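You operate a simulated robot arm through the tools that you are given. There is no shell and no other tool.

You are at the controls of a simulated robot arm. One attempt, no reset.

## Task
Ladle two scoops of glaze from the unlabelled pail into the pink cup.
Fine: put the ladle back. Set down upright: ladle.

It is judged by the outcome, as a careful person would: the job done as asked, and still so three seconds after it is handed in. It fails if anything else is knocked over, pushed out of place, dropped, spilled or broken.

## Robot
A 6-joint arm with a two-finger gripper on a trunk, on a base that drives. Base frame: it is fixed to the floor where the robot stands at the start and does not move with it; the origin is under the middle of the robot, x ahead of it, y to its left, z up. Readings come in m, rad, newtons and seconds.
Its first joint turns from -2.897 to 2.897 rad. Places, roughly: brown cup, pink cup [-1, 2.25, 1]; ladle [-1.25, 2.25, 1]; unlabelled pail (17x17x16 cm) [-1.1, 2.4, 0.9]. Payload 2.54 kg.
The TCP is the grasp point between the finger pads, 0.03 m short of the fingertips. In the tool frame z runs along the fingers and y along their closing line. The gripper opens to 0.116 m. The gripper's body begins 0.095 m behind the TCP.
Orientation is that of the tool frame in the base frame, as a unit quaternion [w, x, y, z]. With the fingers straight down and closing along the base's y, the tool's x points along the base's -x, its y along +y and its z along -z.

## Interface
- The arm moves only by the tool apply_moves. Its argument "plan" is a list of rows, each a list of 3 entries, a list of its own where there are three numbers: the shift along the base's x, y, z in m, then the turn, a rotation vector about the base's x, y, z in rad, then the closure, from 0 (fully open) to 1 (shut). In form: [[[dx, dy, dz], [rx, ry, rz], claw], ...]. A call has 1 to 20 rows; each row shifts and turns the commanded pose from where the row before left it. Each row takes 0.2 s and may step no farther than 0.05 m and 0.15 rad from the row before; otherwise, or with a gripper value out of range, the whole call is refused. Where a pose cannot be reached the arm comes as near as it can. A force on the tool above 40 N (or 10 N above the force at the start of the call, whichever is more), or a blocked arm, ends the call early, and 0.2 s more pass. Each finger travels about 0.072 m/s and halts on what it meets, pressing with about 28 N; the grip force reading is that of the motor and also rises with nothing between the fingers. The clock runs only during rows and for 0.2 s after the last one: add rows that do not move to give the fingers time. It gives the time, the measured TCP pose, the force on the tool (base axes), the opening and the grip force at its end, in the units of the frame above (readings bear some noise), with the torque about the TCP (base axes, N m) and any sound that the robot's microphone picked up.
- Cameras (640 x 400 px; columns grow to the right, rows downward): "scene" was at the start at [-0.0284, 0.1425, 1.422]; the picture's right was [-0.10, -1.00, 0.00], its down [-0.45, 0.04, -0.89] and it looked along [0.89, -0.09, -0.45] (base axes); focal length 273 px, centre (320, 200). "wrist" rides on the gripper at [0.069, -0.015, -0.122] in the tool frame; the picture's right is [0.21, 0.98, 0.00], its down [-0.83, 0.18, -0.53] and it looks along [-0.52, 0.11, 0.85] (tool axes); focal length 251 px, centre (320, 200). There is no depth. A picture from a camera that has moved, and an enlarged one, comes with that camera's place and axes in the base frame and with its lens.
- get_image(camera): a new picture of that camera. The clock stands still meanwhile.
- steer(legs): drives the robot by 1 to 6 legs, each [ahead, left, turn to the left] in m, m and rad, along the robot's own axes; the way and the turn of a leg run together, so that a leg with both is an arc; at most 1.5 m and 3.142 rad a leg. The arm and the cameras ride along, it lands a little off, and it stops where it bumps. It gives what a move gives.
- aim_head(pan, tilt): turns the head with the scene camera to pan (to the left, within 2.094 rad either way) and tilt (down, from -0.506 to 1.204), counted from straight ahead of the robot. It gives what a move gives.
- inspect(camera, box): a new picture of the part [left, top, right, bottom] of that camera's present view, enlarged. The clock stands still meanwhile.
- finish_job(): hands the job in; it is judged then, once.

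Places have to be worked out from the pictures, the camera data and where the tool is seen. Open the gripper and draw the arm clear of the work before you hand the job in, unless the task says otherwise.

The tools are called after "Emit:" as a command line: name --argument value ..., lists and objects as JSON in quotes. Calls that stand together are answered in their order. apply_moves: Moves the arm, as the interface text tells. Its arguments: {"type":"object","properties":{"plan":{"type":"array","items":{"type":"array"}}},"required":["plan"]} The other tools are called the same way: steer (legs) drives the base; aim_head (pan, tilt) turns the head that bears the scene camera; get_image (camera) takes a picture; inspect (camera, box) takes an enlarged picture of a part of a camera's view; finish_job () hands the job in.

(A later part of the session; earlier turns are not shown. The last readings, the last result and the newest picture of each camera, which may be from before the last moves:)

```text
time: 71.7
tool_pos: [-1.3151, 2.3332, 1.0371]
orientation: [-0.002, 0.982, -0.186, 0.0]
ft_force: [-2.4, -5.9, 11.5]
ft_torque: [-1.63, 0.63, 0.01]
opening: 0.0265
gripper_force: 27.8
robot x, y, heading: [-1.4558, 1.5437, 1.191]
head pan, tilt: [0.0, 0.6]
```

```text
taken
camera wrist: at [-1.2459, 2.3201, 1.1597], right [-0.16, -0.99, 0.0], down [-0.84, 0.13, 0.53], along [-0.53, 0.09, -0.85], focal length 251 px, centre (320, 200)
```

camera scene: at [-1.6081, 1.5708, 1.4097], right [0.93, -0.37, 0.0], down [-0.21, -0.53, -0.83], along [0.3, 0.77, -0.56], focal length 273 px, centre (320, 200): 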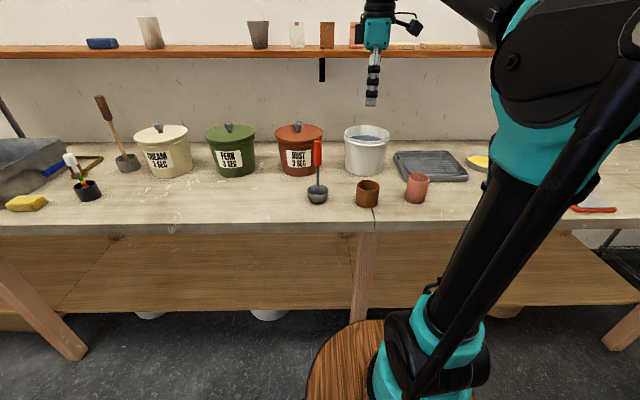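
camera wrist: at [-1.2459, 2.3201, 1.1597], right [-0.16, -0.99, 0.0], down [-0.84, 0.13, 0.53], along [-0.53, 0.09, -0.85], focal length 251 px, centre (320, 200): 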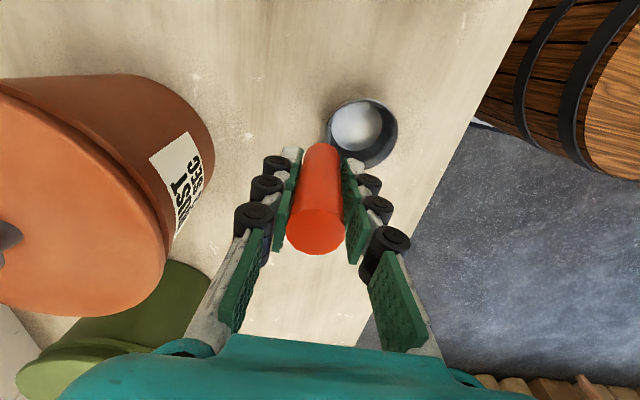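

Gripped at 0.0265 m opening. I lift a few centimetres gently and check how it hangs.

Emit:
apply_moves --plan '[[[0, 0, 0.01], [0, 0, 0], 1], [[0, 0, 0.02], [0, 0, 0], 1], [[0, 0, 0.03], [0, 0, 0], 1], [[0, 0, 0], [0, 0, 0], 1], [[0, 0, 0], [0, 0, 0], 1]]'

Emit:
get_image --camera "wrist"

Emit:
inspect --camera "scene" --box '[240, 60, 400, 220]'

```text
time: 72.9
tool_pos: [-1.3149, 2.3316, 1.097]
orientation: [-0.002, 0.983, -0.186, 0.0]
ft_force: [0.1, 0.1, -2.1]
ft_torque: [0.07, -0.02, 0.05]
opening: 0.0252
gripper_force: 28.2
robot x, y, heading: [-1.4577, 1.5415, 1.2]
head pan, tilt: [0.0, 0.6]
```

```text
taken
camera wrist: at [-1.2462, 2.3191, 1.2202], right [-0.16, -0.99, 0.0], down [-0.84, 0.13, 0.53], along [-0.53, 0.09, -0.85], focal length 251 px, centre (320, 200)
```

wrist: 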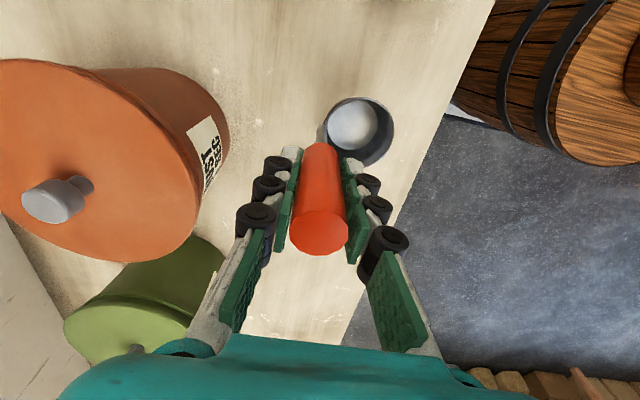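

```text
2.50 times, centred on (320, 140) of scene
camera zoom: at [-1.6081, 1.571, 1.4097], right [0.93, -0.37, 0.0], down [-0.21, -0.53, -0.83], along [0.3, 0.77, -0.57], focal length 683 px, centre (320, 350)
```

zoom: 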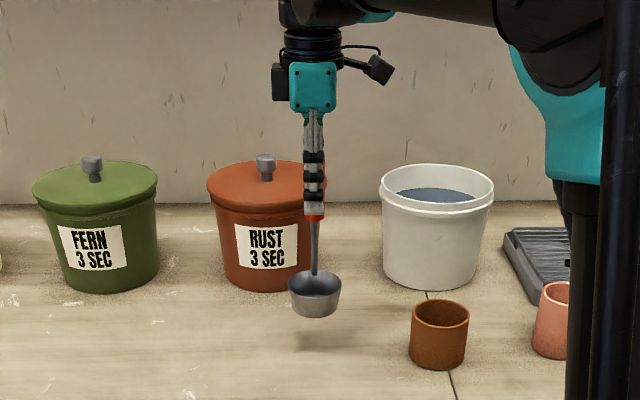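

The ladle hangs well, about 2 N, tilted forward roughly 2–3°. I lift it to z=1.22 with a small pitch correction and carry it level over the pail, then verify before dipping.

Emit:
apply_moves --plan '[[[0, 0, 0.04], [-0.037, 0.0146, 0], 1], [[0, 0, 0.043], [0, 0, 0], 1], [[0, 0, 0.04], [0, 0, 0], 1], [[0.0366, 0.0198, 0], [0, 0, 0], 1], [[0.0366, 0.0198, 0], [0, 0, 0], 1], [[0.0366, 0.0198, 0], [0, 0, 0], 1], [[0.0366, 0.0198, 0], [0, 0, 0], 1], [[0.0366, 0.0198, 0], [0, 0, 0], 1], [[0.0366, 0.0198, 0], [0, 0, 0], 1], [[0.0366, 0.0198, 0], [0, 0, 0], 1], [[0, 0, 0], [0, 0, 0], 1]]'

Emit:
get_image --camera "wrist"

Emit:
inspect --camera "scene" --box '[280, 60, 440, 220]'

```text
time: 75.3
tool_pos: [-1.0685, 2.4395, 1.1935]
orientation: [0.019, 0.982, -0.186, -0.003]
ft_force: [0.0, -0.5, -1.3]
ft_torque: [0.05, -0.01, 0.0]
opening: 0.0251
gripper_force: 28.3
out of reach, approached as far as the arm can: row 9, 10
robot x, y, heading: [-1.4587, 1.544, 1.196]
head pan, tilt: [0.0, 0.6]
```

```text
taken
camera wrist: at [-0.9975, 2.4308, 1.3166], right [-0.16, -0.99, 0.04], down [-0.83, 0.15, 0.54], along [-0.54, 0.06, -0.84], focal length 251 px, centre (320, 200)
```

wrist: 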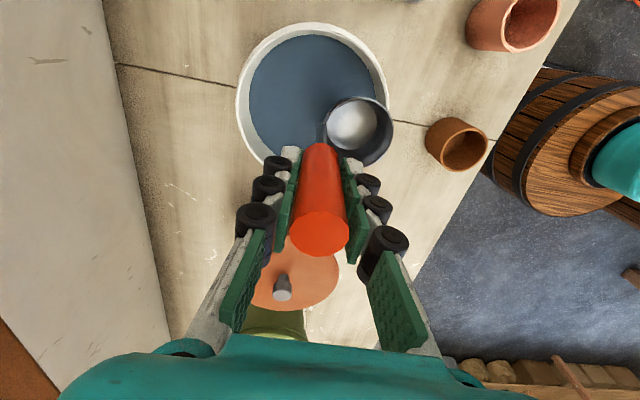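

```text
2.50 times, centred on (360, 140) of scene
camera zoom: at [-1.608, 1.571, 1.4097], right [0.93, -0.37, 0.0], down [-0.21, -0.53, -0.82], along [0.3, 0.77, -0.57], focal length 683 px, centre (220, 350)
```

zoom: 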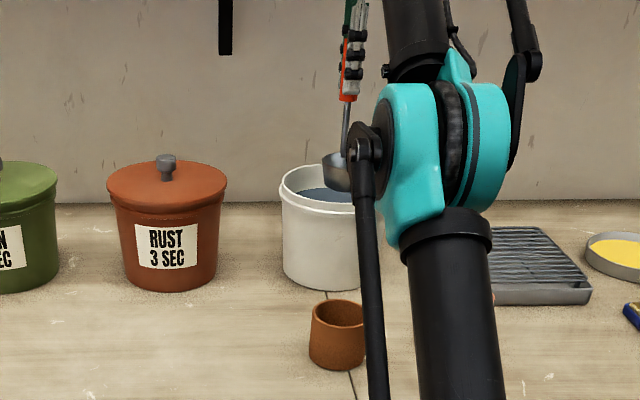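

The pail is just out of reach from here: the TCP stopped at F 3 cm short and sank slightly. I lift and retract, then shift the base 0.075 m ahead and 0.14 m left. That should bring both the pail and the pour pose into range.

Emit:
apply_moves --plan '[[[-0.015, -0.03, 0.03], [0, 0, 0], 1], [[-0.015, -0.03, 0.03], [0, 0, 0], 1], [[-0.03, -0.03, 0], [0, 0, 0], 1], [[-0.03, -0.03, 0], [0, 0, 0], 1], [[-0.03, -0.03, 0], [0, 0, 0], 1], [[0, 0, 0], [0, 0, 0], 1]]'

Emit:
steer --legs '[[0, 0.14, 0], [0.075, 0, 0]]'

Emit:
get_image --camera "scene"

Emit:
get_image --camera "wrist"

```text
time: 76.7
tool_pos: [-1.1914, 2.2909, 1.2546]
orientation: [0.018, 0.982, -0.186, -0.004]
ft_force: [0.5, -0.6, -2.9]
ft_torque: [0.05, -0.02, -0.01]
opening: 0.025
gripper_force: 27.9
robot x, y, heading: [-1.4562, 1.5436, 1.193]
head pan, tilt: [0.0, 0.6]
```

```text
time: 78.7
tool_pos: [-1.2929, 2.413, 1.2544]
orientation: [0.017, 0.982, -0.186, -0.004]
ft_force: [0.7, -0.9, -1.4]
ft_torque: [0.03, 0.0, 0.03]
opening: 0.025
gripper_force: 27.8
robot x, y, heading: [-1.5618, 1.6667, 1.197]
head pan, tilt: [0.0, 0.6]
```

```text
taken
camera scene: at [-1.7121, 1.6937, 1.4097], right [0.93, -0.37, 0.0], down [-0.21, -0.53, -0.82], along [0.3, 0.77, -0.57], focal length 273 px, centre (320, 200)
```

scene: 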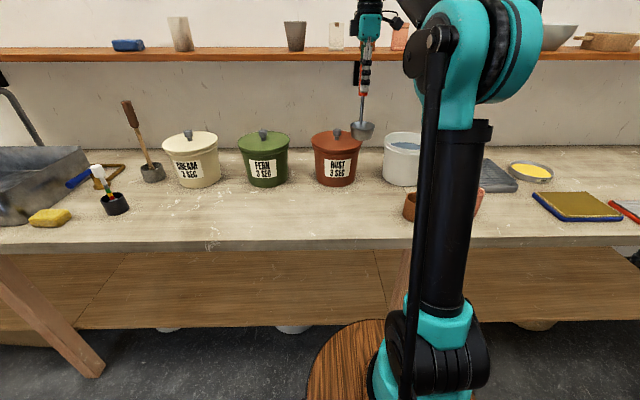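

```text
taken
camera wrist: at [-1.2222, 2.4046, 1.376], right [-0.16, -0.99, 0.04], down [-0.83, 0.15, 0.54], along [-0.54, 0.06, -0.84], focal length 251 px, centre (320, 200)
```

wrist: 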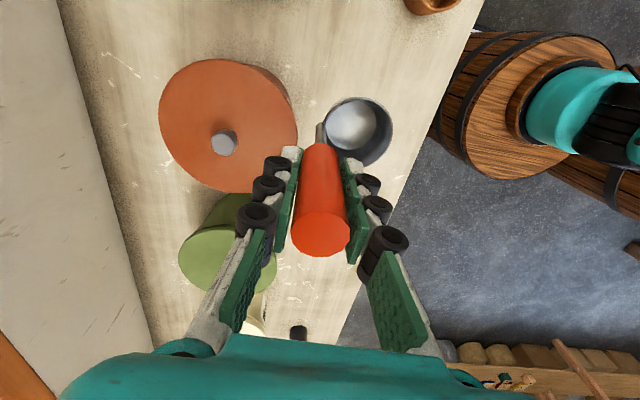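

Before dipping, I do a dry run of the pour with the empty ladle: carry it high to the pour point and pitch 90° forward, well above the cup, to verify reach.

Emit:
apply_moves --plan '[[[0.0268, -0.0383, 0], [0, 0, 0], 1], [[0.0268, -0.0383, 0], [0, 0, 0], 1], [[0.0268, -0.0383, 0], [0, 0, 0], 1], [[0.0268, -0.0383, 0], [0, 0, 0], 1], [[0.0268, -0.0383, 0], [0, 0, 0], 1], [[0.0268, -0.0383, 0], [0, 0, 0], 1], [[0.0268, -0.0383, 0], [0, 0, 0], 1], [[0.0268, -0.0383, 0], [0, 0, 0], 1], [[0.0268, -0.0383, 0], [0, 0, 0], 1], [[0, 0, -0.03], [0, 0, 0], 1], [[0, 0, 0], [0, 0, 0], 1]]'

Emit:
apply_moves --plan '[[[0, 0, 0], [0.1354, -0.0531, 0], 1], [[0, 0, 0], [0.1354, -0.0531, 0], 1], [[0, 0, 0], [0.1354, -0.0531, 0], 1], [[0, 0, 0], [0.1354, -0.0531, 0], 1], [[0, 0, 0], [0.1354, -0.0531, 0], 1], [[0, 0, 0], [0.1354, -0.0531, 0], 1], [[0, 0, 0], [0.1354, -0.0531, 0], 1], [[0, 0, 0], [0.1354, -0.0531, 0], 1], [[0, 0, 0], [0.1354, -0.0531, 0], 1], [[0, 0, 0], [0.1354, -0.0531, 0], 1], [[0, 0, 0], [0.1212, -0.0475, 0], 1], [[0, 0, -0.04], [0, 0, 0], 1], [[0, 0, -0.04], [0, 0, 0], 1], [[0, 0, -0.02], [0, 0, 0], 1], [[0, 0, 0], [0, 0, 0], 1]]'

Emit:
get_image --camera "scene"

Emit:
get_image --camera "wrist"

```text
time: 81.0
tool_pos: [-1.052, 2.0674, 1.2239]
orientation: [0.018, 0.982, -0.186, -0.004]
ft_force: [-0.1, 0.2, -2.3]
ft_torque: [0.05, -0.03, -0.01]
opening: 0.0251
gripper_force: 28.1
robot x, y, heading: [-1.5623, 1.6638, 1.198]
head pan, tilt: [0.0, 0.6]
```

```text
time: 84.2
tool_pos: [-1.0531, 2.0912, 1.1248]
orientation: [-0.676, 0.709, -0.174, 0.096]
ft_force: [0.0, 0.8, -2.2]
ft_torque: [-0.18, 0.03, 0.02]
opening: 0.0251
gripper_force: 27.7
out of reach, approached as far as the arm can: row 10, 11
robot x, y, heading: [-1.5627, 1.66, 1.194]
head pan, tilt: [0.0, 0.6]
```

```text
taken
camera scene: at [-1.712, 1.6935, 1.4097], right [0.93, -0.37, 0.0], down [-0.21, -0.53, -0.83], along [0.3, 0.77, -0.56], focal length 273 px, centre (320, 200)
```

scene: 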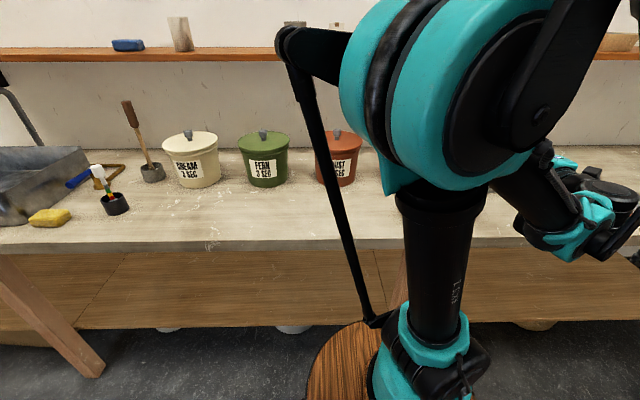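

```text
taken
camera wrist: at [-1.0337, 1.9499, 1.1414], right [0.08, -0.11, -0.99], down [-0.98, -0.19, -0.06], along [-0.18, 0.98, -0.12], focal length 251 px, centre (320, 200)
```

wrist: 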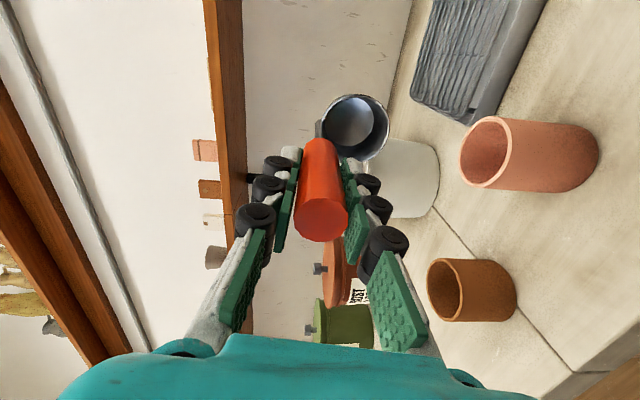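

At 86° pitch the reach is slightly too tight pointing straight ahead. I test a pour direction turned about 30° to the left, which moves the TCP farther from the arm's axis, still high above the cup.

Emit:
apply_moves --plan '[[[0.014, -0.006, 0.03], [0, 0, 0], 1], [[0.014, -0.006, 0], [0, 0, 0.13], 1], [[0.014, -0.006, 0], [0, 0, 0.13], 1], [[0.014, -0.006, 0], [0, 0, 0.13], 1], [[0.014, -0.006, 0], [0, 0, 0.13], 1], [[0, 0, 0], [0.08, 0.013, 0], 1], [[0, 0, 0], [0, 0, 0], 1]]'

Emit:
get_image --camera "wrist"

```text
time: 85.8
tool_pos: [-0.9831, 2.061, 1.1533]
orientation: [0.707, -0.7, -0.004, 0.095]
ft_force: [-0.3, -0.7, -2.5]
ft_torque: [-0.24, -0.03, 0.01]
opening: 0.0246
gripper_force: 28.3
robot x, y, heading: [-1.5618, 1.6672, 1.191]
head pan, tilt: [0.0, 0.6]
```

```text
taken
camera wrist: at [-0.8965, 1.9481, 1.159], right [0.08, 0.03, -1.0], down [-0.76, -0.64, -0.08], along [-0.64, 0.76, -0.03], focal length 251 px, centre (320, 200)
```

wrist: 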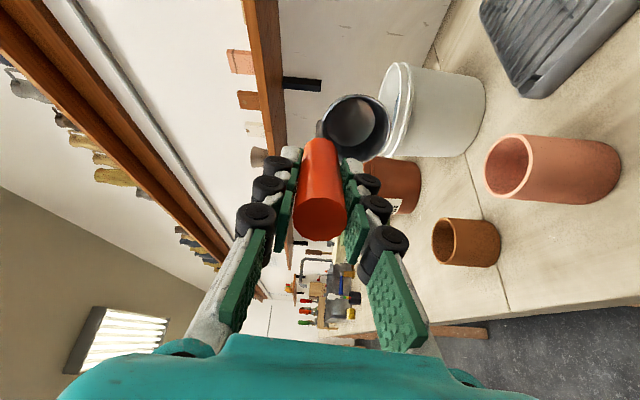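

Now 91° is reached without any limit. I test a little more pitch, plus a roll correction to level the tool's side axis.

Emit:
apply_moves --plan '[[[0, 0, 0], [0.0177, -0.1256, -0.0025], 1], [[0, 0, 0], [0.1, 0.014, 0], 1], [[0, 0, 0], [0.1, 0.014, 0], 1], [[0, 0, 0], [0, 0, 0], 1]]'

Emit:
get_image --camera "wrist"

```text
time: 86.8
tool_pos: [-0.9831, 2.0619, 1.1549]
orientation: [0.774, -0.625, -0.002, 0.103]
ft_force: [0.2, -0.4, -3.3]
ft_torque: [-0.19, -0.03, 0.0]
opening: 0.0249
gripper_force: 28.1
out of reach, approached as far as the arm can: row 1
robot x, y, heading: [-1.56, 1.6666, 1.193]
head pan, tilt: [0.0, 0.6]
```

```text
taken
camera wrist: at [-0.8968, 1.9502, 1.1342], right [0.06, 0.23, -0.97], down [-0.77, -0.62, -0.19], along [-0.64, 0.75, 0.14], focal length 251 px, centre (320, 200)
```

wrist: 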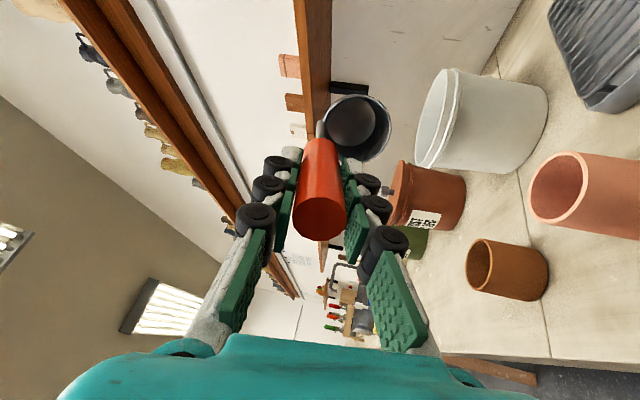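

With this direction the pitch gets to 102°, so pouring works; only a small roll is limited by the last joint. I raise 6 cm, pitch back upright, and then will use a cleaner setup: tool yaw aligned to base axes and pitch about base x.

Emit:
apply_moves --plan '[[[0, 0, 0.04], [0, 0, 0], 1], [[0, 0, 0.03], [0, 0, 0], 1], [[0, 0, 0], [-0.1395, -0.0193, 0], 1], [[0, 0, 0], [-0.1395, -0.0193, 0], 1], [[0, 0, 0], [-0.1395, -0.0193, 0], 1], [[0, 0, 0], [-0.1395, -0.0193, 0], 1], [[0, 0, 0], [-0.1395, -0.0193, 0], 1], [[0, 0, 0], [-0.1395, -0.0193, 0], 1], [[0, 0, 0], [-0.1395, -0.0193, 0], 1], [[0, 0, 0], [-0.1395, -0.0193, 0], 1], [[0, 0, 0], [-0.1395, -0.0193, 0], 1], [[0, 0, 0], [-0.1395, -0.0193, 0], 1], [[0, 0, 0], [-0.1395, -0.0193, 0], 1], [[0, 0, 0], [-0.1395, -0.0193, 0], 1], [[0, 0, 0], [-0.1395, -0.0193, 0], 1], [[0, 0, 0], [0, 0, 0], 1]]'

Emit:
get_image --camera "wrist"

Emit:
get_image --camera "scene"

```text
time: 90.2
tool_pos: [-0.9841, 2.1047, 1.2237]
orientation: [0.02, 1.0, 0.005, 0.002]
ft_force: [-0.5, 0.3, -2.0]
ft_torque: [0.08, 0.01, 0.0]
opening: 0.0249
gripper_force: 28.0
out of reach, approached as far as the arm can: row 5, 6, 7, 8
robot x, y, heading: [-1.5594, 1.6641, 1.19]
head pan, tilt: [0.0, 0.6]
```

```text
taken
camera wrist: at [-0.9166, 2.1235, 1.3463], right [0.22, -0.97, 0.04], down [-0.83, -0.17, 0.54], along [-0.52, -0.15, -0.84], focal length 251 px, centre (320, 200)
```

wrist: 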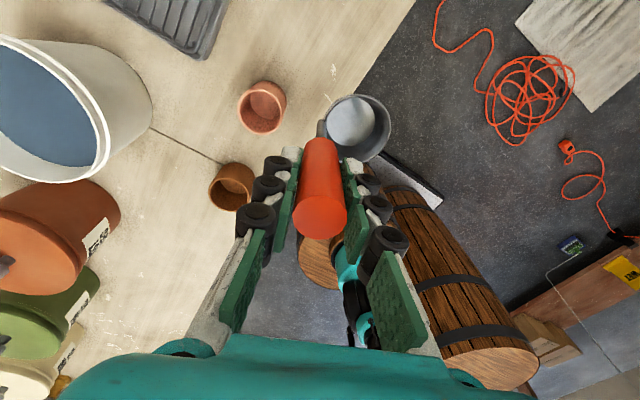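

```text
taken
camera scene: at [-1.712, 1.6935, 1.4097], right [0.93, -0.37, 0.0], down [-0.21, -0.53, -0.83], along [0.3, 0.77, -0.56], focal length 273 px, centre (320, 200)
```

scene: 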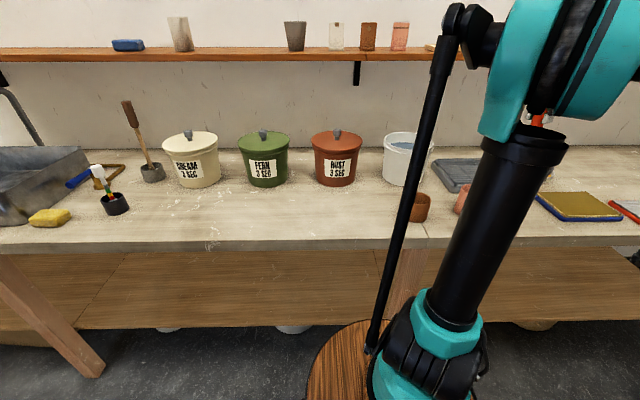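

Mid-pitch at that height ran short of range, so the pour has to keep the lip fixed over the cup with the TCP farther forward. I now refine the cup and pail positions from this wrist view.

Emit:
inspect --camera "wrist" --box '[200, 60, 320, 220]'

Emit:
inspect --camera "wrist" --box '[0, 0, 300, 200]'

```text
2.50 times, centred on (260, 140) of wrist
camera zoom: at [-0.9166, 2.1235, 1.3463], right [0.22, -0.97, 0.04], down [-0.83, -0.17, 0.54], along [-0.52, -0.15, -0.84], focal length 629 px, centre (470, 350)
```

zoom: 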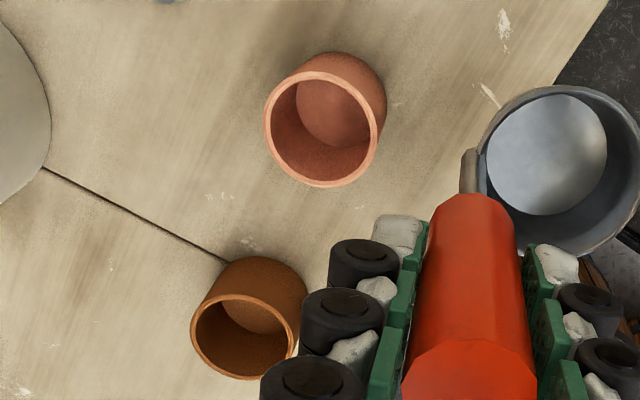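

```text
2.00 times, centred on (150, 100) of wrist
camera zoom: at [-0.9166, 2.1235, 1.3463], right [0.22, -0.97, 0.04], down [-0.83, -0.17, 0.54], along [-0.52, -0.15, -0.84], focal length 503 px, centre (660, 400)
```

zoom: 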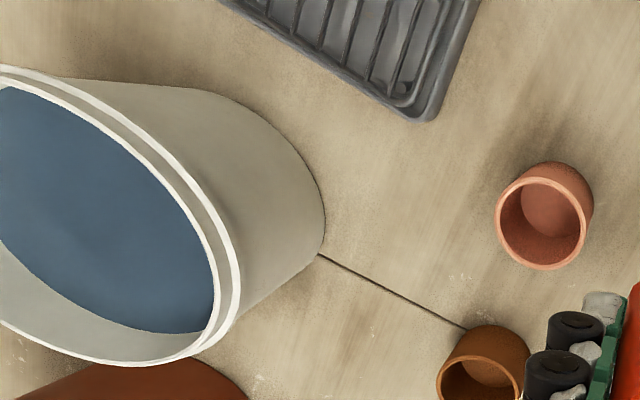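

Refined: pink cup rim centre ≈(-1.020, 2.177, 0.953) and pail centre ≈(-1.055, 2.445), rim z≈1.017. I carry the ladle over the pail at z≈1.225 with the yaw kept, and check alignment before dipping.

Emit:
apply_moves --plan '[[[-0.0089, 0.045, 0], [0, 0, -0.01], 1], [[-0.0089, 0.045, 0], [0, 0, 0], 1], [[-0.0089, 0.045, 0], [0, 0, 0], 1], [[-0.0089, 0.045, 0], [0, 0, 0], 1], [[-0.0089, 0.045, 0], [0, 0, 0], 1], [[-0.0089, 0.045, 0], [0, 0, 0], 1], [[-0.0089, 0.045, 0], [0, 0, 0], 1], [[-0.0089, 0.045, 0], [0, 0, 0], 1], [[0, 0, 0], [0, 0, 0], 1]]'

Emit:
get_image --camera "wrist"

Emit:
inspect --camera "scene" --box '[330, 60, 490, 220]'

```text
time: 92.2
tool_pos: [-1.0554, 2.4653, 1.2254]
orientation: [0.02, 1.0, 0.001, 0.003]
ft_force: [-0.2, -0.6, -3.0]
ft_torque: [0.05, 0.0, 0.01]
opening: 0.0248
gripper_force: 28.5
robot x, y, heading: [-1.5592, 1.6643, 1.193]
head pan, tilt: [0.0, 0.6]
```

```text
taken
camera wrist: at [-0.9863, 2.484, 1.348], right [0.21, -0.98, 0.04], down [-0.83, -0.16, 0.54], along [-0.52, -0.15, -0.84], focal length 251 px, centre (320, 200)
```

wrist: 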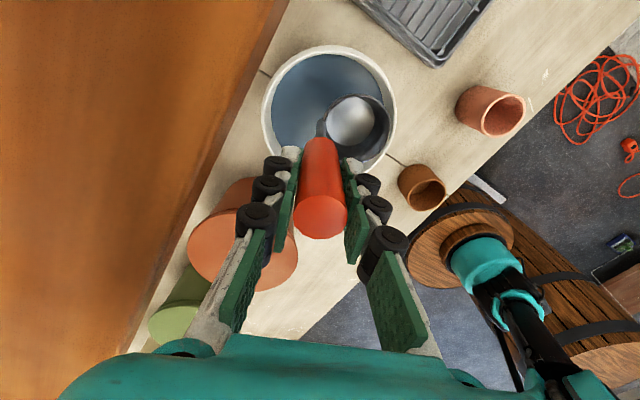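

```text
2.50 times, centred on (410, 140) of scene
camera zoom: at [-1.7121, 1.6934, 1.4097], right [0.93, -0.37, 0.0], down [-0.21, -0.53, -0.83], along [0.3, 0.77, -0.56], focal length 683 px, centre (95, 350)
```

zoom: 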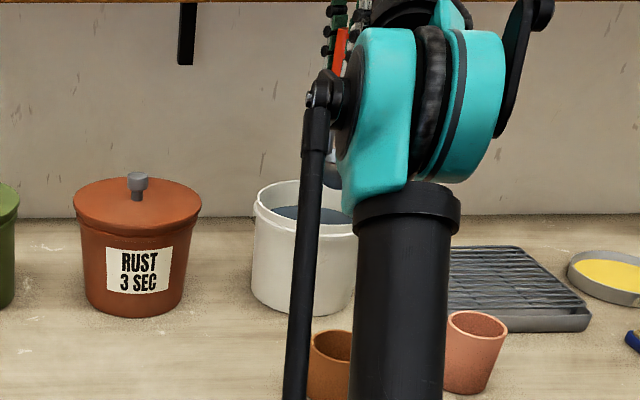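

The pail is reachable, but the picture shows the wall shelf's front edge (z≈1.28–1.32, F≈1.0) very close to the gripper and camera here, so I must not descend in this pose. I measure the pail from this view and then back away.

Emit:
inspect --camera "wrist" --box '[230, 30, 430, 190]'

Emit:
apply_moves --plan '[[[-0.0146, -0.0372, 0], [0, 0, 0], 1], [[-0.0146, -0.0372, 0], [0, 0, 0], 1], [[-0.0146, -0.0372, 0], [0, 0, 0], 1], [[-0.0146, -0.0372, 0], [0, 0, 0], 1], [[0, 0, 0], [0, 0, 0], 1]]'

Emit:
get_image --camera "wrist"

Emit:
get_image --camera "scene"

```text
2.50 times, centred on (330, 110) of wrist
camera zoom: at [-0.9863, 2.484, 1.348], right [0.21, -0.98, 0.04], down [-0.83, -0.16, 0.54], along [-0.52, -0.15, -0.84], focal length 629 px, centre (295, 425)
```

zoom: 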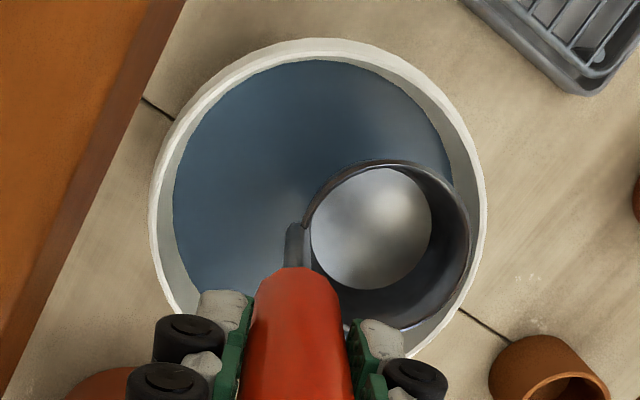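

```text
time: 93.5
tool_pos: [-1.1143, 2.316, 1.2228]
orientation: [0.021, 1.0, 0.0, 0.003]
ft_force: [-0.5, 0.3, -1.5]
ft_torque: [0.05, 0.02, 0.0]
opening: 0.0247
gripper_force: 28.0
robot x, y, heading: [-1.5612, 1.664, 1.197]
head pan, tilt: [0.0, 0.6]
```

```text
taken
camera wrist: at [-1.0464, 2.3341, 1.345], right [0.21, -0.98, 0.04], down [-0.83, -0.16, 0.54], along [-0.52, -0.15, -0.84], focal length 251 px, centre (320, 200)
```

wrist: 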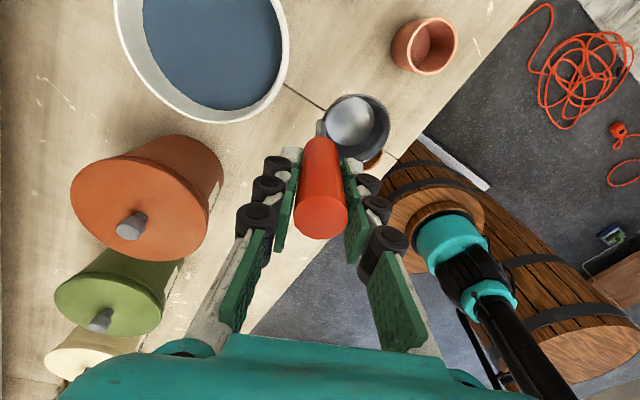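

```text
taken
camera scene: at [-1.712, 1.6937, 1.4097], right [0.93, -0.37, 0.0], down [-0.21, -0.53, -0.82], along [0.3, 0.77, -0.57], focal length 273 px, centre (320, 200)
```

scene: 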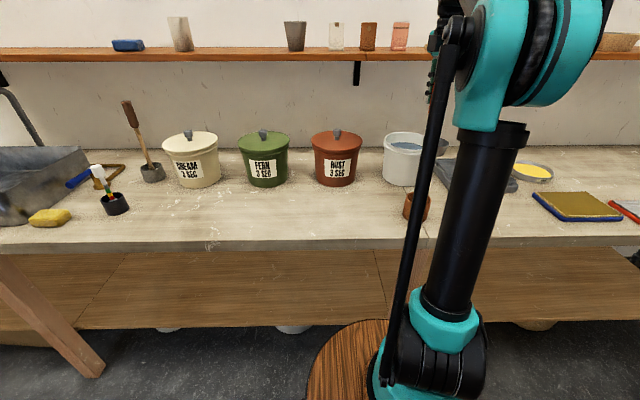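

Pail centre refined to (-1.058, 2.443); the bowl centre sits 0.042 m from the tool axis. To keep the wrist away from the shelf while dipping, I yaw the ladle so the bowl lies left-forward of the tool axis. I rotate here, clear of everything.

Emit:
apply_moves --plan '[[[0, 0, 0], [0, 0, -0.1438], 1], [[0, 0, 0], [0, 0, -0.1438], 1], [[0, 0, 0], [0, 0, -0.1438], 1], [[0, 0, 0], [0, 0, -0.1438], 1], [[0, 0, 0], [0, 0, -0.1438], 1], [[0, 0, 0], [0, 0, -0.1438], 1], [[0, 0, 0], [0, 0, -0.1438], 1], [[0, 0, 0], [0, 0, -0.1438], 1], [[0, 0, 0], [0, 0, -0.1438], 1], [[0, 0, 0], [0, 0, -0.1438], 1], [[0, 0, 0], [0, 0, -0.1438], 1], [[0, 0, 0], [0, 0, -0.1438], 1], [[0, 0, 0], [0, 0, -0.1438], 1], [[0, 0, 0], [0, 0, -0.1438], 1], [[0, 0, 0], [0, 0, -0.1438], 1], [[0, 0, 0], [0, 0, -0.1438], 1], [[0, 0, 0], [0, 0, -0.1438], 1], [[0, 0, 0], [0, 0, 0], 1]]'

Emit:
get_image --camera "wrist"

Emit:
get_image --camera "scene"

```text
time: 97.2
tool_pos: [-1.1131, 2.3153, 1.2234]
orientation: [-0.009, -0.341, 0.94, 0.019]
ft_force: [0.1, -0.5, -2.0]
ft_torque: [-0.09, 0.0, -0.01]
opening: 0.0251
gripper_force: 28.4
robot x, y, heading: [-1.5606, 1.6681, 1.194]
head pan, tilt: [0.0, 0.6]
```

```text
taken
camera wrist: at [-1.1537, 2.2548, 1.3458], right [-0.79, 0.61, 0.04], down [0.53, 0.65, 0.54], along [0.3, 0.44, -0.84], focal length 251 px, centre (320, 200)
```

wrist: 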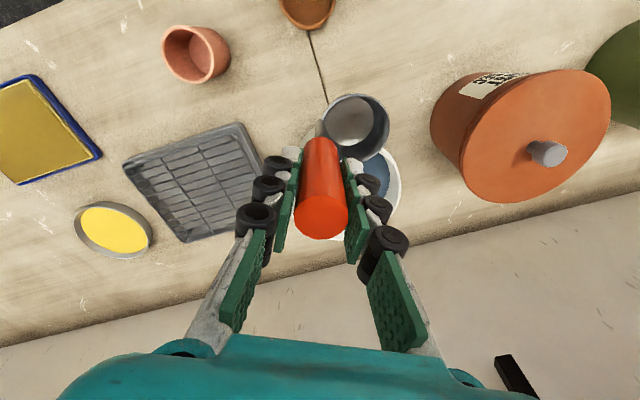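

```text
taken
camera scene: at [-1.712, 1.6936, 1.4097], right [0.93, -0.37, 0.0], down [-0.21, -0.53, -0.83], along [0.3, 0.77, -0.57], focal length 273 px, centre (320, 200)
```

scene: 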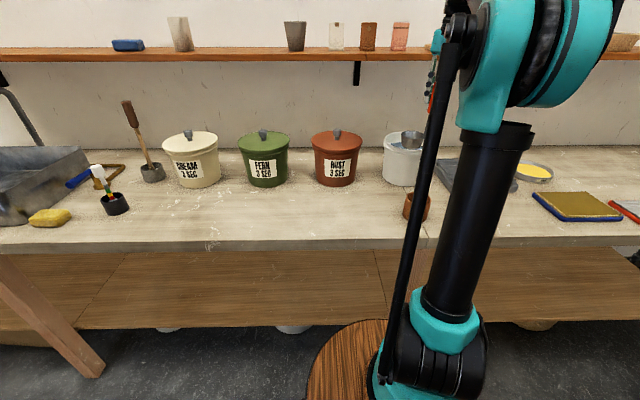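

Rotation done. Now I move over the pail at the same height and check the alignment in the wrist view.

Emit:
apply_moves --plan '[[[0.0274, 0.029, 0], [0, 0, 0], 1], [[0.0274, 0.029, 0], [0, 0, 0], 1], [[0.0274, 0.029, 0], [0, 0, 0], 1], [[0, 0, 0], [0, 0, 0], 1]]'

Emit:
get_image --camera "wrist"

Emit:
get_image --camera "scene"

```text
time: 98.2
tool_pos: [-1.031, 2.4022, 1.2239]
orientation: [-0.009, -0.341, 0.94, 0.018]
ft_force: [-0.3, -0.3, -2.3]
ft_torque: [-0.05, -0.06, 0.05]
opening: 0.025
gripper_force: 27.8
robot x, y, heading: [-1.561, 1.668, 1.194]
head pan, tilt: [0.0, 0.6]
```

```text
taken
camera wrist: at [-1.0703, 2.3408, 1.3463], right [-0.79, 0.61, 0.04], down [0.53, 0.65, 0.54], along [0.3, 0.45, -0.84], focal length 251 px, centre (320, 200)
```

wrist: 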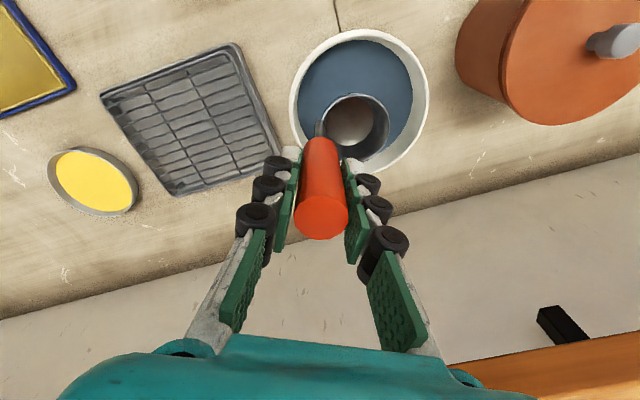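

```text
taken
camera scene: at [-1.7121, 1.6934, 1.4097], right [0.93, -0.37, 0.0], down [-0.21, -0.53, -0.83], along [0.3, 0.77, -0.56], focal length 273 px, centre (320, 200)
```

scene: 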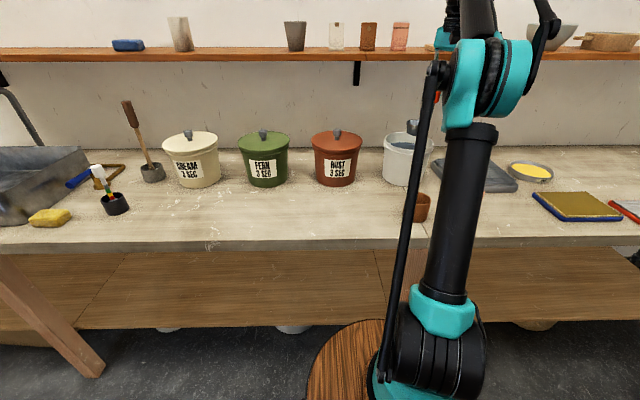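

The bowl is centred well within the pail opening and the shelf edge (F≈1.01) is about 4 cm beyond the wrist. I descend slowly to submerge the bowl and hold.

Emit:
apply_moves --plan '[[[0, 0, -0.02], [0, 0, 0], 1], [[0, 0, -0.02], [0, 0, 0], 1], [[0, 0, -0.02], [0, 0, 0], 1], [[0, 0, -0.02], [0, 0, 0], 1], [[0, 0, -0.02], [0, 0, 0], 1], [[0, 0, -0.015], [0, 0, 0], 1], [[0, 0, -0.015], [0, 0, 0], 1], [[0, 0, -0.015], [0, 0, 0], 1], [[0, 0, 0], [0, 0, 0], 1], [[0, 0, 0], [0, 0, 0], 1]]'

Emit:
get_image --camera "wrist"

Emit:
get_image --camera "scene"

```text
time: 100.5
tool_pos: [-1.03, 2.4031, 1.079]
orientation: [-0.009, -0.341, 0.94, 0.018]
ft_force: [-0.2, -1.1, -2.9]
ft_torque: [-0.04, -0.04, 0.01]
opening: 0.025
gripper_force: 28.2
robot x, y, heading: [-1.5614, 1.665, 1.193]
head pan, tilt: [0.0, 0.6]
```

```text
taken
camera wrist: at [-1.0703, 2.3421, 1.2008], right [-0.79, 0.61, 0.04], down [0.53, 0.65, 0.54], along [0.3, 0.44, -0.84], focal length 251 px, centre (320, 200)
```

wrist: 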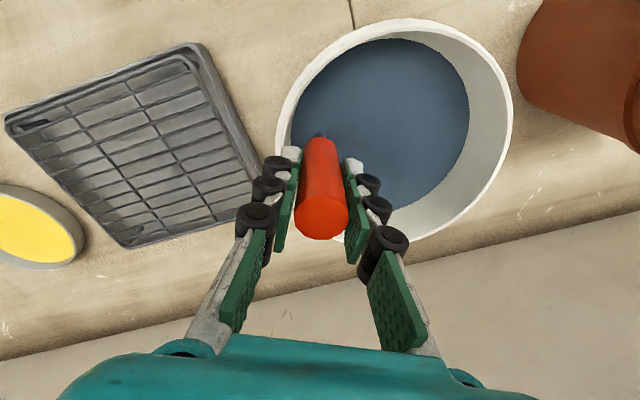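

```text
taken
camera scene: at [-1.712, 1.6936, 1.4097], right [0.93, -0.37, 0.0], down [-0.21, -0.53, -0.82], along [0.3, 0.77, -0.57], focal length 273 px, centre (320, 200)
```

scene: 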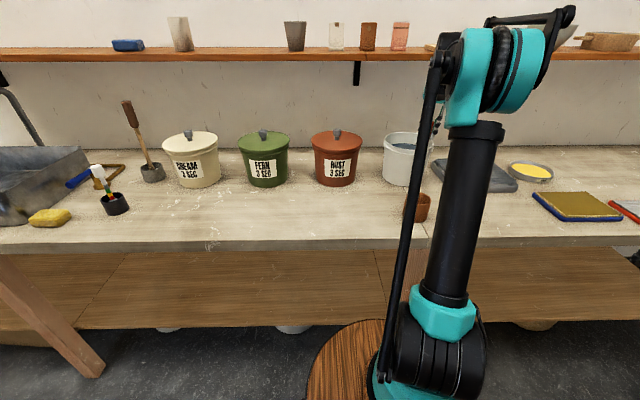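

The bowl is fully under the glaze. I raise it slowly until it clears the surface while still inside or over the pail, then look.

Emit:
apply_moves --plan '[[[0, 0, 0.01], [0, 0, 0], 1], [[0, 0, 0.01], [0, 0, 0], 1], [[0, 0, 0.01], [0, 0, 0], 1], [[0, 0, 0.01], [0, 0, 0], 1], [[0, 0, 0.01], [0, 0, 0], 1], [[0, 0, 0.01], [0, 0, 0], 1], [[0, 0, 0.01], [0, 0, 0], 1], [[0, 0, 0.01], [0, 0, 0], 1], [[0, 0, 0.01], [0, 0, 0], 1], [[0, 0, 0.01], [0, 0, 0], 1], [[0, 0, 0], [0, 0, 0], 1], [[0, 0, 0], [0, 0, 0], 1], [[0, 0, 0], [0, 0, 0], 1]]'

Emit:
get_image --camera "wrist"

Emit:
inspect --camera "wrist" --box '[270, 40, 470, 200]'

```text
time: 103.2
tool_pos: [-1.0322, 2.4031, 1.1804]
orientation: [-0.01, -0.342, 0.94, 0.018]
ft_force: [-1.4, 0.6, -3.9]
ft_torque: [-0.06, -0.04, -0.05]
opening: 0.0247
gripper_force: 28.3
robot x, y, heading: [-1.5623, 1.6638, 1.193]
head pan, tilt: [0.0, 0.6]
```

```text
taken
camera wrist: at [-1.071, 2.3417, 1.3014], right [-0.79, 0.61, 0.04], down [0.53, 0.65, 0.54], along [0.3, 0.45, -0.84], focal length 251 px, centre (320, 200)
```

wrist: 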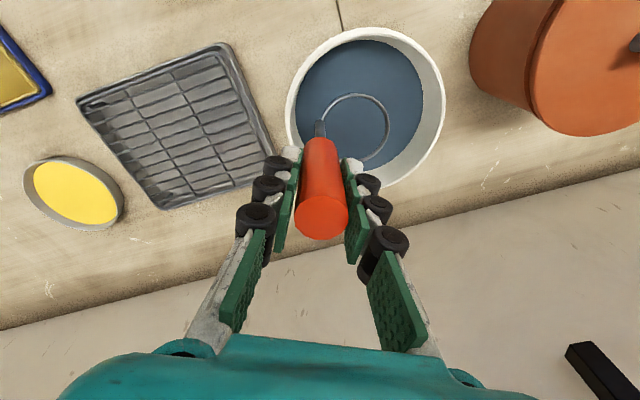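

```text
2.50 times, centred on (370, 120) of wrist
camera zoom: at [-1.071, 2.3417, 1.3014], right [-0.79, 0.61, 0.04], down [0.53, 0.65, 0.54], along [0.3, 0.45, -0.84], focal length 629 px, centre (195, 400)
```

zoom: 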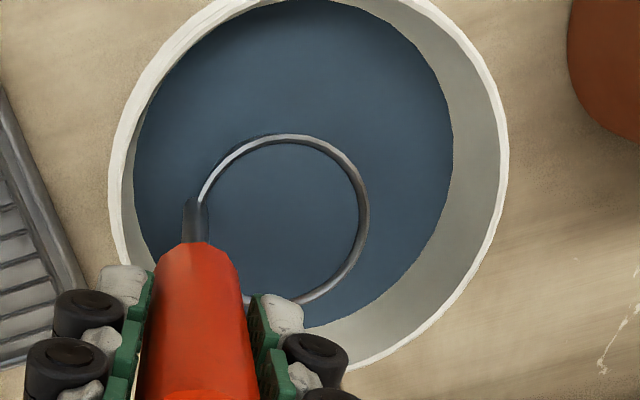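

The ladle is brim-full, about 1.7 N of glaze. To carry it without spilling I tip it slightly, about 7°, over the pail to shed the excess, then level it again.

Emit:
apply_moves --plan '[[[0, 0, 0], [-0.026, -0.03, 0], 1], [[0, 0, 0], [-0.026, -0.03, 0], 1], [[0, 0, 0], [-0.026, -0.03, 0], 1], [[0, 0, 0], [0, 0, 0], 1], [[0, 0, 0], [0, 0, 0], 1], [[0, 0, 0], [0.026, 0.03, 0], 1], [[0, 0, 0], [0.026, 0.03, 0], 1], [[0, 0, 0], [0.026, 0.03, 0], 1], [[0, 0, 0], [0, 0, 0], 1], [[0, 0, 0], [0, 0, 0], 1], [[0, 0, 0], [0, 0, 0], 1]]'

Emit:
inspect --camera "wrist" --box '[270, 40, 470, 200]'

```text
time: 105.7
tool_pos: [-1.0321, 2.4019, 1.1795]
orientation: [-0.01, -0.34, 0.94, 0.018]
ft_force: [0.5, -0.2, -2.9]
ft_torque: [-0.06, -0.04, -0.01]
opening: 0.025
gripper_force: 28.0
robot x, y, heading: [-1.5618, 1.6648, 1.192]
head pan, tilt: [0.0, 0.6]
```

```text
2.50 times, centred on (370, 120) of wrist
camera zoom: at [-1.0711, 2.3417, 1.3013], right [-0.79, 0.61, 0.04], down [0.53, 0.65, 0.54], along [0.3, 0.45, -0.84], focal length 629 px, centre (195, 400)
```

zoom: 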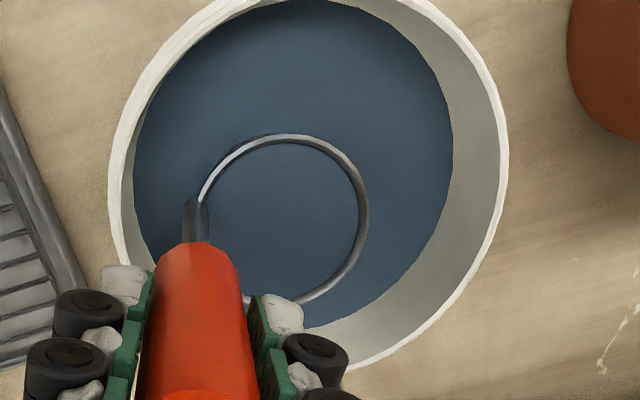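

No change, so the fill already has enough freeboard for about 7° of tilt. I lift clear of the rim and let it drip over the pail for a moment.

Emit:
apply_moves --plan '[[[0, 0, 0.01], [0, 0, 0], 1], [[0, 0, 0.01], [0, 0, 0], 1], [[0, 0, 0.01], [0, 0, 0], 1], [[0, 0, 0.015], [0, 0, 0], 1], [[0, 0, 0], [0, 0, 0], 1], [[0, 0, 0], [0, 0, 0], 1], [[0, 0, 0], [0, 0, 0], 1], [[0, 0, 0], [0, 0, 0], 1], [[0, 0, 0], [0, 0, 0], 1], [[0, 0, 0], [0, 0, 0], 1]]'

Emit:
apply_moves --plan '[[[0.001, -0.0083, 0], [0, 0, 0.06], 1], [[0.001, -0.0083, 0], [0, 0, 0.115], 1], [[0.001, -0.0083, 0], [0, 0, 0.115], 1], [[0.001, -0.0083, 0], [0, 0, 0.115], 1], [[0.001, -0.0083, 0], [0, 0, 0.115], 1], [[0.001, -0.0083, 0], [0, 0, 0.115], 1], [[0.001, -0.0083, 0], [0, 0, 0.115], 1], [[0.001, -0.0083, 0], [0, 0, 0.115], 1], [[0.001, -0.0083, 0], [0, 0, 0.115], 1], [[0.001, -0.0083, 0], [0, 0, 0.115], 1], [[0.001, -0.0083, 0], [0, 0, 0.115], 1], [[0.001, -0.0083, 0], [0, 0, 0.115], 1], [[0.001, -0.0083, 0], [0, 0, 0.115], 1], [[0.001, -0.0083, 0], [0, 0, 0.115], 1], [[0.001, -0.0083, 0], [0, 0, 0.115], 1], [[0.001, -0.0083, 0], [0, 0, 0.115], 1], [[0.001, -0.0083, 0], [0, 0, 0.115], 1], [[0.001, -0.0083, 0], [0, 0, 0.115], 1], [[0, 0, 0], [0, 0, 0.06], 1], [[0, 0, 0], [0, 0, 0], 1]]'

Emit:
get_image --camera "wrist"

Emit:
get_image --camera "scene"

```text
time: 107.8
tool_pos: [-1.0325, 2.4044, 1.2242]
orientation: [-0.009, -0.341, 0.94, 0.019]
ft_force: [0.3, -0.5, -3.2]
ft_torque: [-0.07, -0.06, -0.01]
opening: 0.025
gripper_force: 28.2
robot x, y, heading: [-1.5575, 1.6667, 1.197]
head pan, tilt: [0.0, 0.6]
```

```text
time: 112.0
tool_pos: [-1.0149, 2.2542, 1.2239]
orientation: [0.02, 0.983, -0.183, -0.001]
ft_force: [0.1, 0.3, -4.0]
ft_torque: [0.1, -0.01, 0.04]
opening: 0.025
gripper_force: 27.7
robot x, y, heading: [-1.5619, 1.6662, 1.191]
head pan, tilt: [0.0, 0.6]
```

```text
taken
camera wrist: at [-0.9438, 2.246, 1.346], right [-0.15, -0.99, 0.04], down [-0.83, 0.15, 0.54], along [-0.54, 0.05, -0.84], focal length 251 px, centre (320, 200)
```

wrist: 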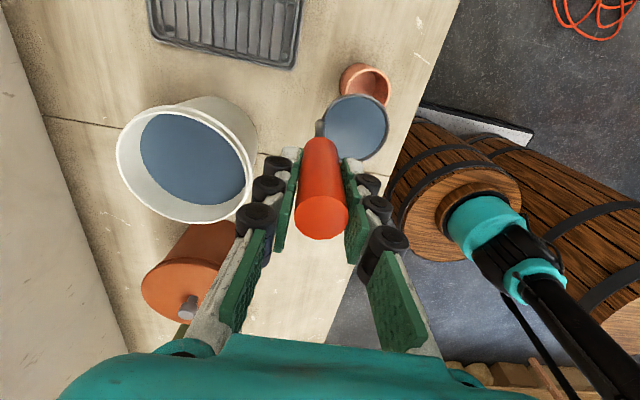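

```text
taken
camera scene: at [-1.712, 1.6936, 1.4097], right [0.93, -0.37, 0.0], down [-0.21, -0.53, -0.82], along [0.3, 0.77, -0.57], focal length 273 px, centre (320, 200)
```

scene: 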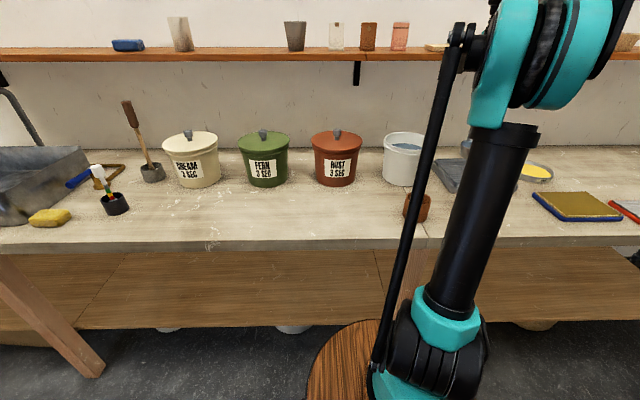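

The ladle is still full and nothing spilled. I zoom in to fix the cup position relative to the bowl.

Emit:
inspect --camera "wrist" --box '[300, 50, 420, 170]'

```text
3.33 times, centred on (360, 110) of wrist
camera zoom: at [-0.9438, 2.246, 1.346], right [-0.15, -0.99, 0.04], down [-0.83, 0.15, 0.54], along [-0.54, 0.05, -0.84], focal length 838 px, centre (187, 500)
```

zoom: 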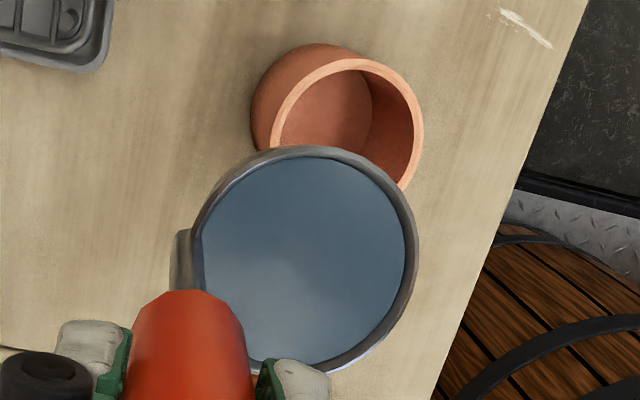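

Cup rim centre ≈(-1.018, 2.172) and bowl radius ≈0.034, so the pouring lip is at (-0.007, -0.074) from the TCP. I lower to the pour-start height and begin tilting about base x, keeping the lip over the cup centre, in small checked stages.

Emit:
apply_moves --plan '[[[0.0008, -0.0015, -0.014], [0, 0, 0], 1], [[0.0008, -0.0015, -0.014], [0, 0, 0], 1], [[0.0008, -0.0015, -0.014], [0, 0, 0], 1], [[0.0008, -0.0014, -0.014], [0, 0, 0], 1], [[0.001, -0.0013, -0.015], [0, 0, 0], 1], [[0, 0, 0], [0, 0, 0], 1], [[0, -0.007, 0.0014], [0.0524, 0, 0], 1], [[0, -0.007, 0.0014], [0.0524, 0, 0], 1], [[0, -0.007, 0.0014], [0.0524, 0, 0], 1], [[0, 0, 0], [0, 0, 0], 1]]'

Emit:
get_image --camera "wrist"

Emit:
inspect --camera "wrist" --box '[300, 50, 460, 170]'

```text
time: 114.2
tool_pos: [-1.0107, 2.2249, 1.1574]
orientation: [-0.058, 0.981, -0.184, -0.015]
ft_force: [0.1, 0.2, -3.2]
ft_torque: [0.03, -0.03, 0.0]
opening: 0.025
gripper_force: 27.8
robot x, y, heading: [-1.5636, 1.667, 1.19]
head pan, tilt: [0.0, 0.6]
```

```text
taken
camera wrist: at [-0.9395, 2.1982, 1.2771], right [-0.15, -0.98, -0.12], down [-0.83, 0.06, 0.55], along [-0.54, 0.18, -0.83], focal length 251 px, centre (320, 200)
```

wrist: 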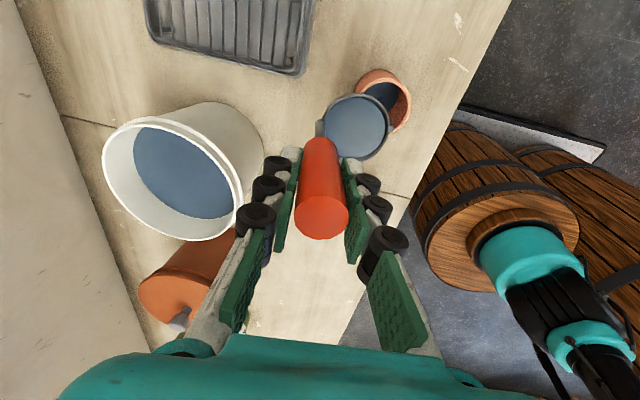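

```text
3.33 times, centred on (380, 110) of wrist
camera zoom: at [-0.9395, 2.1982, 1.2771], right [-0.15, -0.98, -0.12], down [-0.83, 0.06, 0.55], along [-0.54, 0.18, -0.83], focal length 838 px, centre (120, 500)
```

zoom: 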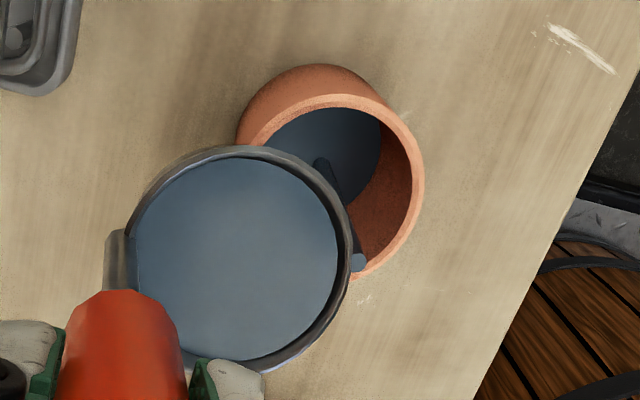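

The glaze is already flowing in a thin stream into the cup, landing near its centre at about (-1.027, 2.169). I shift 6 mm in +x to centre it fully and go on tilting gently along the lip-tracking path.

Emit:
apply_moves --plan '[[[0.003, -0.007, 0.0014], [0.0524, 0, 0], 1], [[0.003, -0.007, 0.0014], [0.0524, 0, 0], 1], [[0, 0, 0], [0, 0, 0], 1], [[0, -0.0075, -0.0004], [0.0524, 0, 0], 1], [[0, -0.0075, -0.0004], [0.0524, 0, 0], 1], [[0, 0, 0], [0, 0, 0], 1]]'

Emit:
inspect --camera "wrist" --box '[300, 50, 460, 170]'

```text
time: 115.7
tool_pos: [-1.0036, 2.1969, 1.1583]
orientation: [-0.16, 0.97, -0.18, -0.035]
ft_force: [-0.6, 0.2, -2.3]
ft_torque: [-0.04, -0.01, 0.02]
opening: 0.0251
gripper_force: 28.5
robot x, y, heading: [-1.564, 1.6653, 1.19]
head pan, tilt: [0.0, 0.6]
```

```text
3.33 times, centred on (380, 110) of wrist
camera zoom: at [-0.9326, 2.1451, 1.2712], right [-0.15, -0.94, -0.32], down [-0.83, -0.05, 0.55], along [-0.54, 0.35, -0.77], focal length 838 px, centre (120, 500)
```

zoom: 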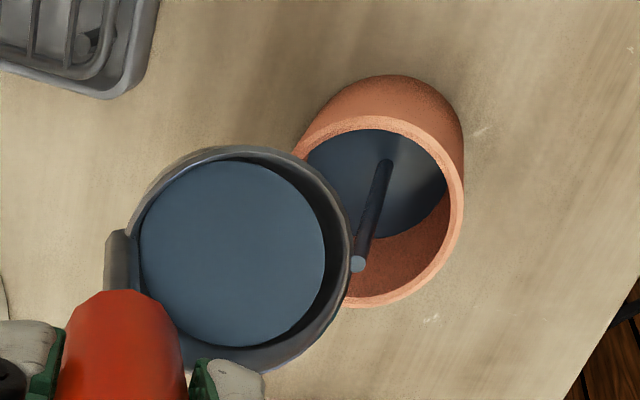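

The stream lands centrally in the cup. I continue tilting to 45° with pauses.

Emit:
apply_moves --plan '[[[0, -0.0075, 0], [0.0524, 0, 0], 1], [[0, -0.0075, 0], [0.0524, 0, 0], 1], [[0, -0.0075, 0], [0.0524, 0, 0], 1], [[0, 0, 0], [0, 0, 0], 1], [[0, -0.0076, -0.0029], [0.0524, 0, 0], 1], [[0, -0.0076, -0.0029], [0.0524, 0, 0], 1], [[0, -0.0076, -0.0029], [0.0524, 0, 0], 1], [[0, -0.0076, -0.0029], [0.0524, 0, 0], 1], [[0, -0.0076, -0.0029], [0.0524, 0, 0], 1], [[0, 0, 0], [0, 0, 0], 1]]'

Emit:
inspect --camera "wrist" --box '[300, 50, 500, 200]'

```text
time: 117.8
tool_pos: [-1.0038, 2.1365, 1.1444]
orientation: [-0.358, 0.915, -0.17, -0.07]
ft_force: [-0.9, -0.8, -1.7]
ft_torque: [-0.14, -0.02, 0.0]
opening: 0.0249
gripper_force: 28.1
robot x, y, heading: [-1.5589, 1.6633, 1.194]
head pan, tilt: [0.0, 0.6]
```

```text
2.67 times, centred on (400, 125) of wrist
camera zoom: at [-0.9332, 2.0439, 1.2262], right [-0.15, -0.73, -0.67], down [-0.83, -0.27, 0.49], along [-0.54, 0.63, -0.56], focal length 670 px, centre (107, 400)
```

zoom: 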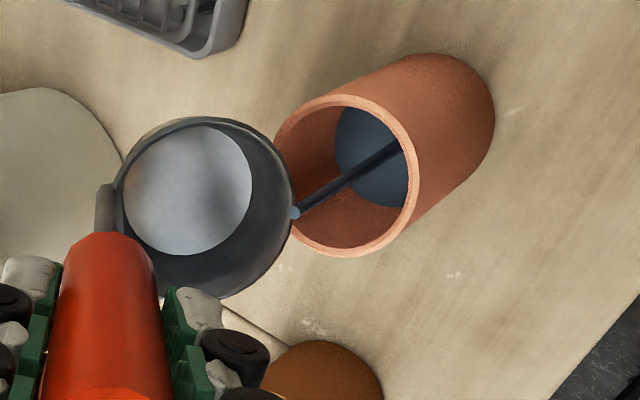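

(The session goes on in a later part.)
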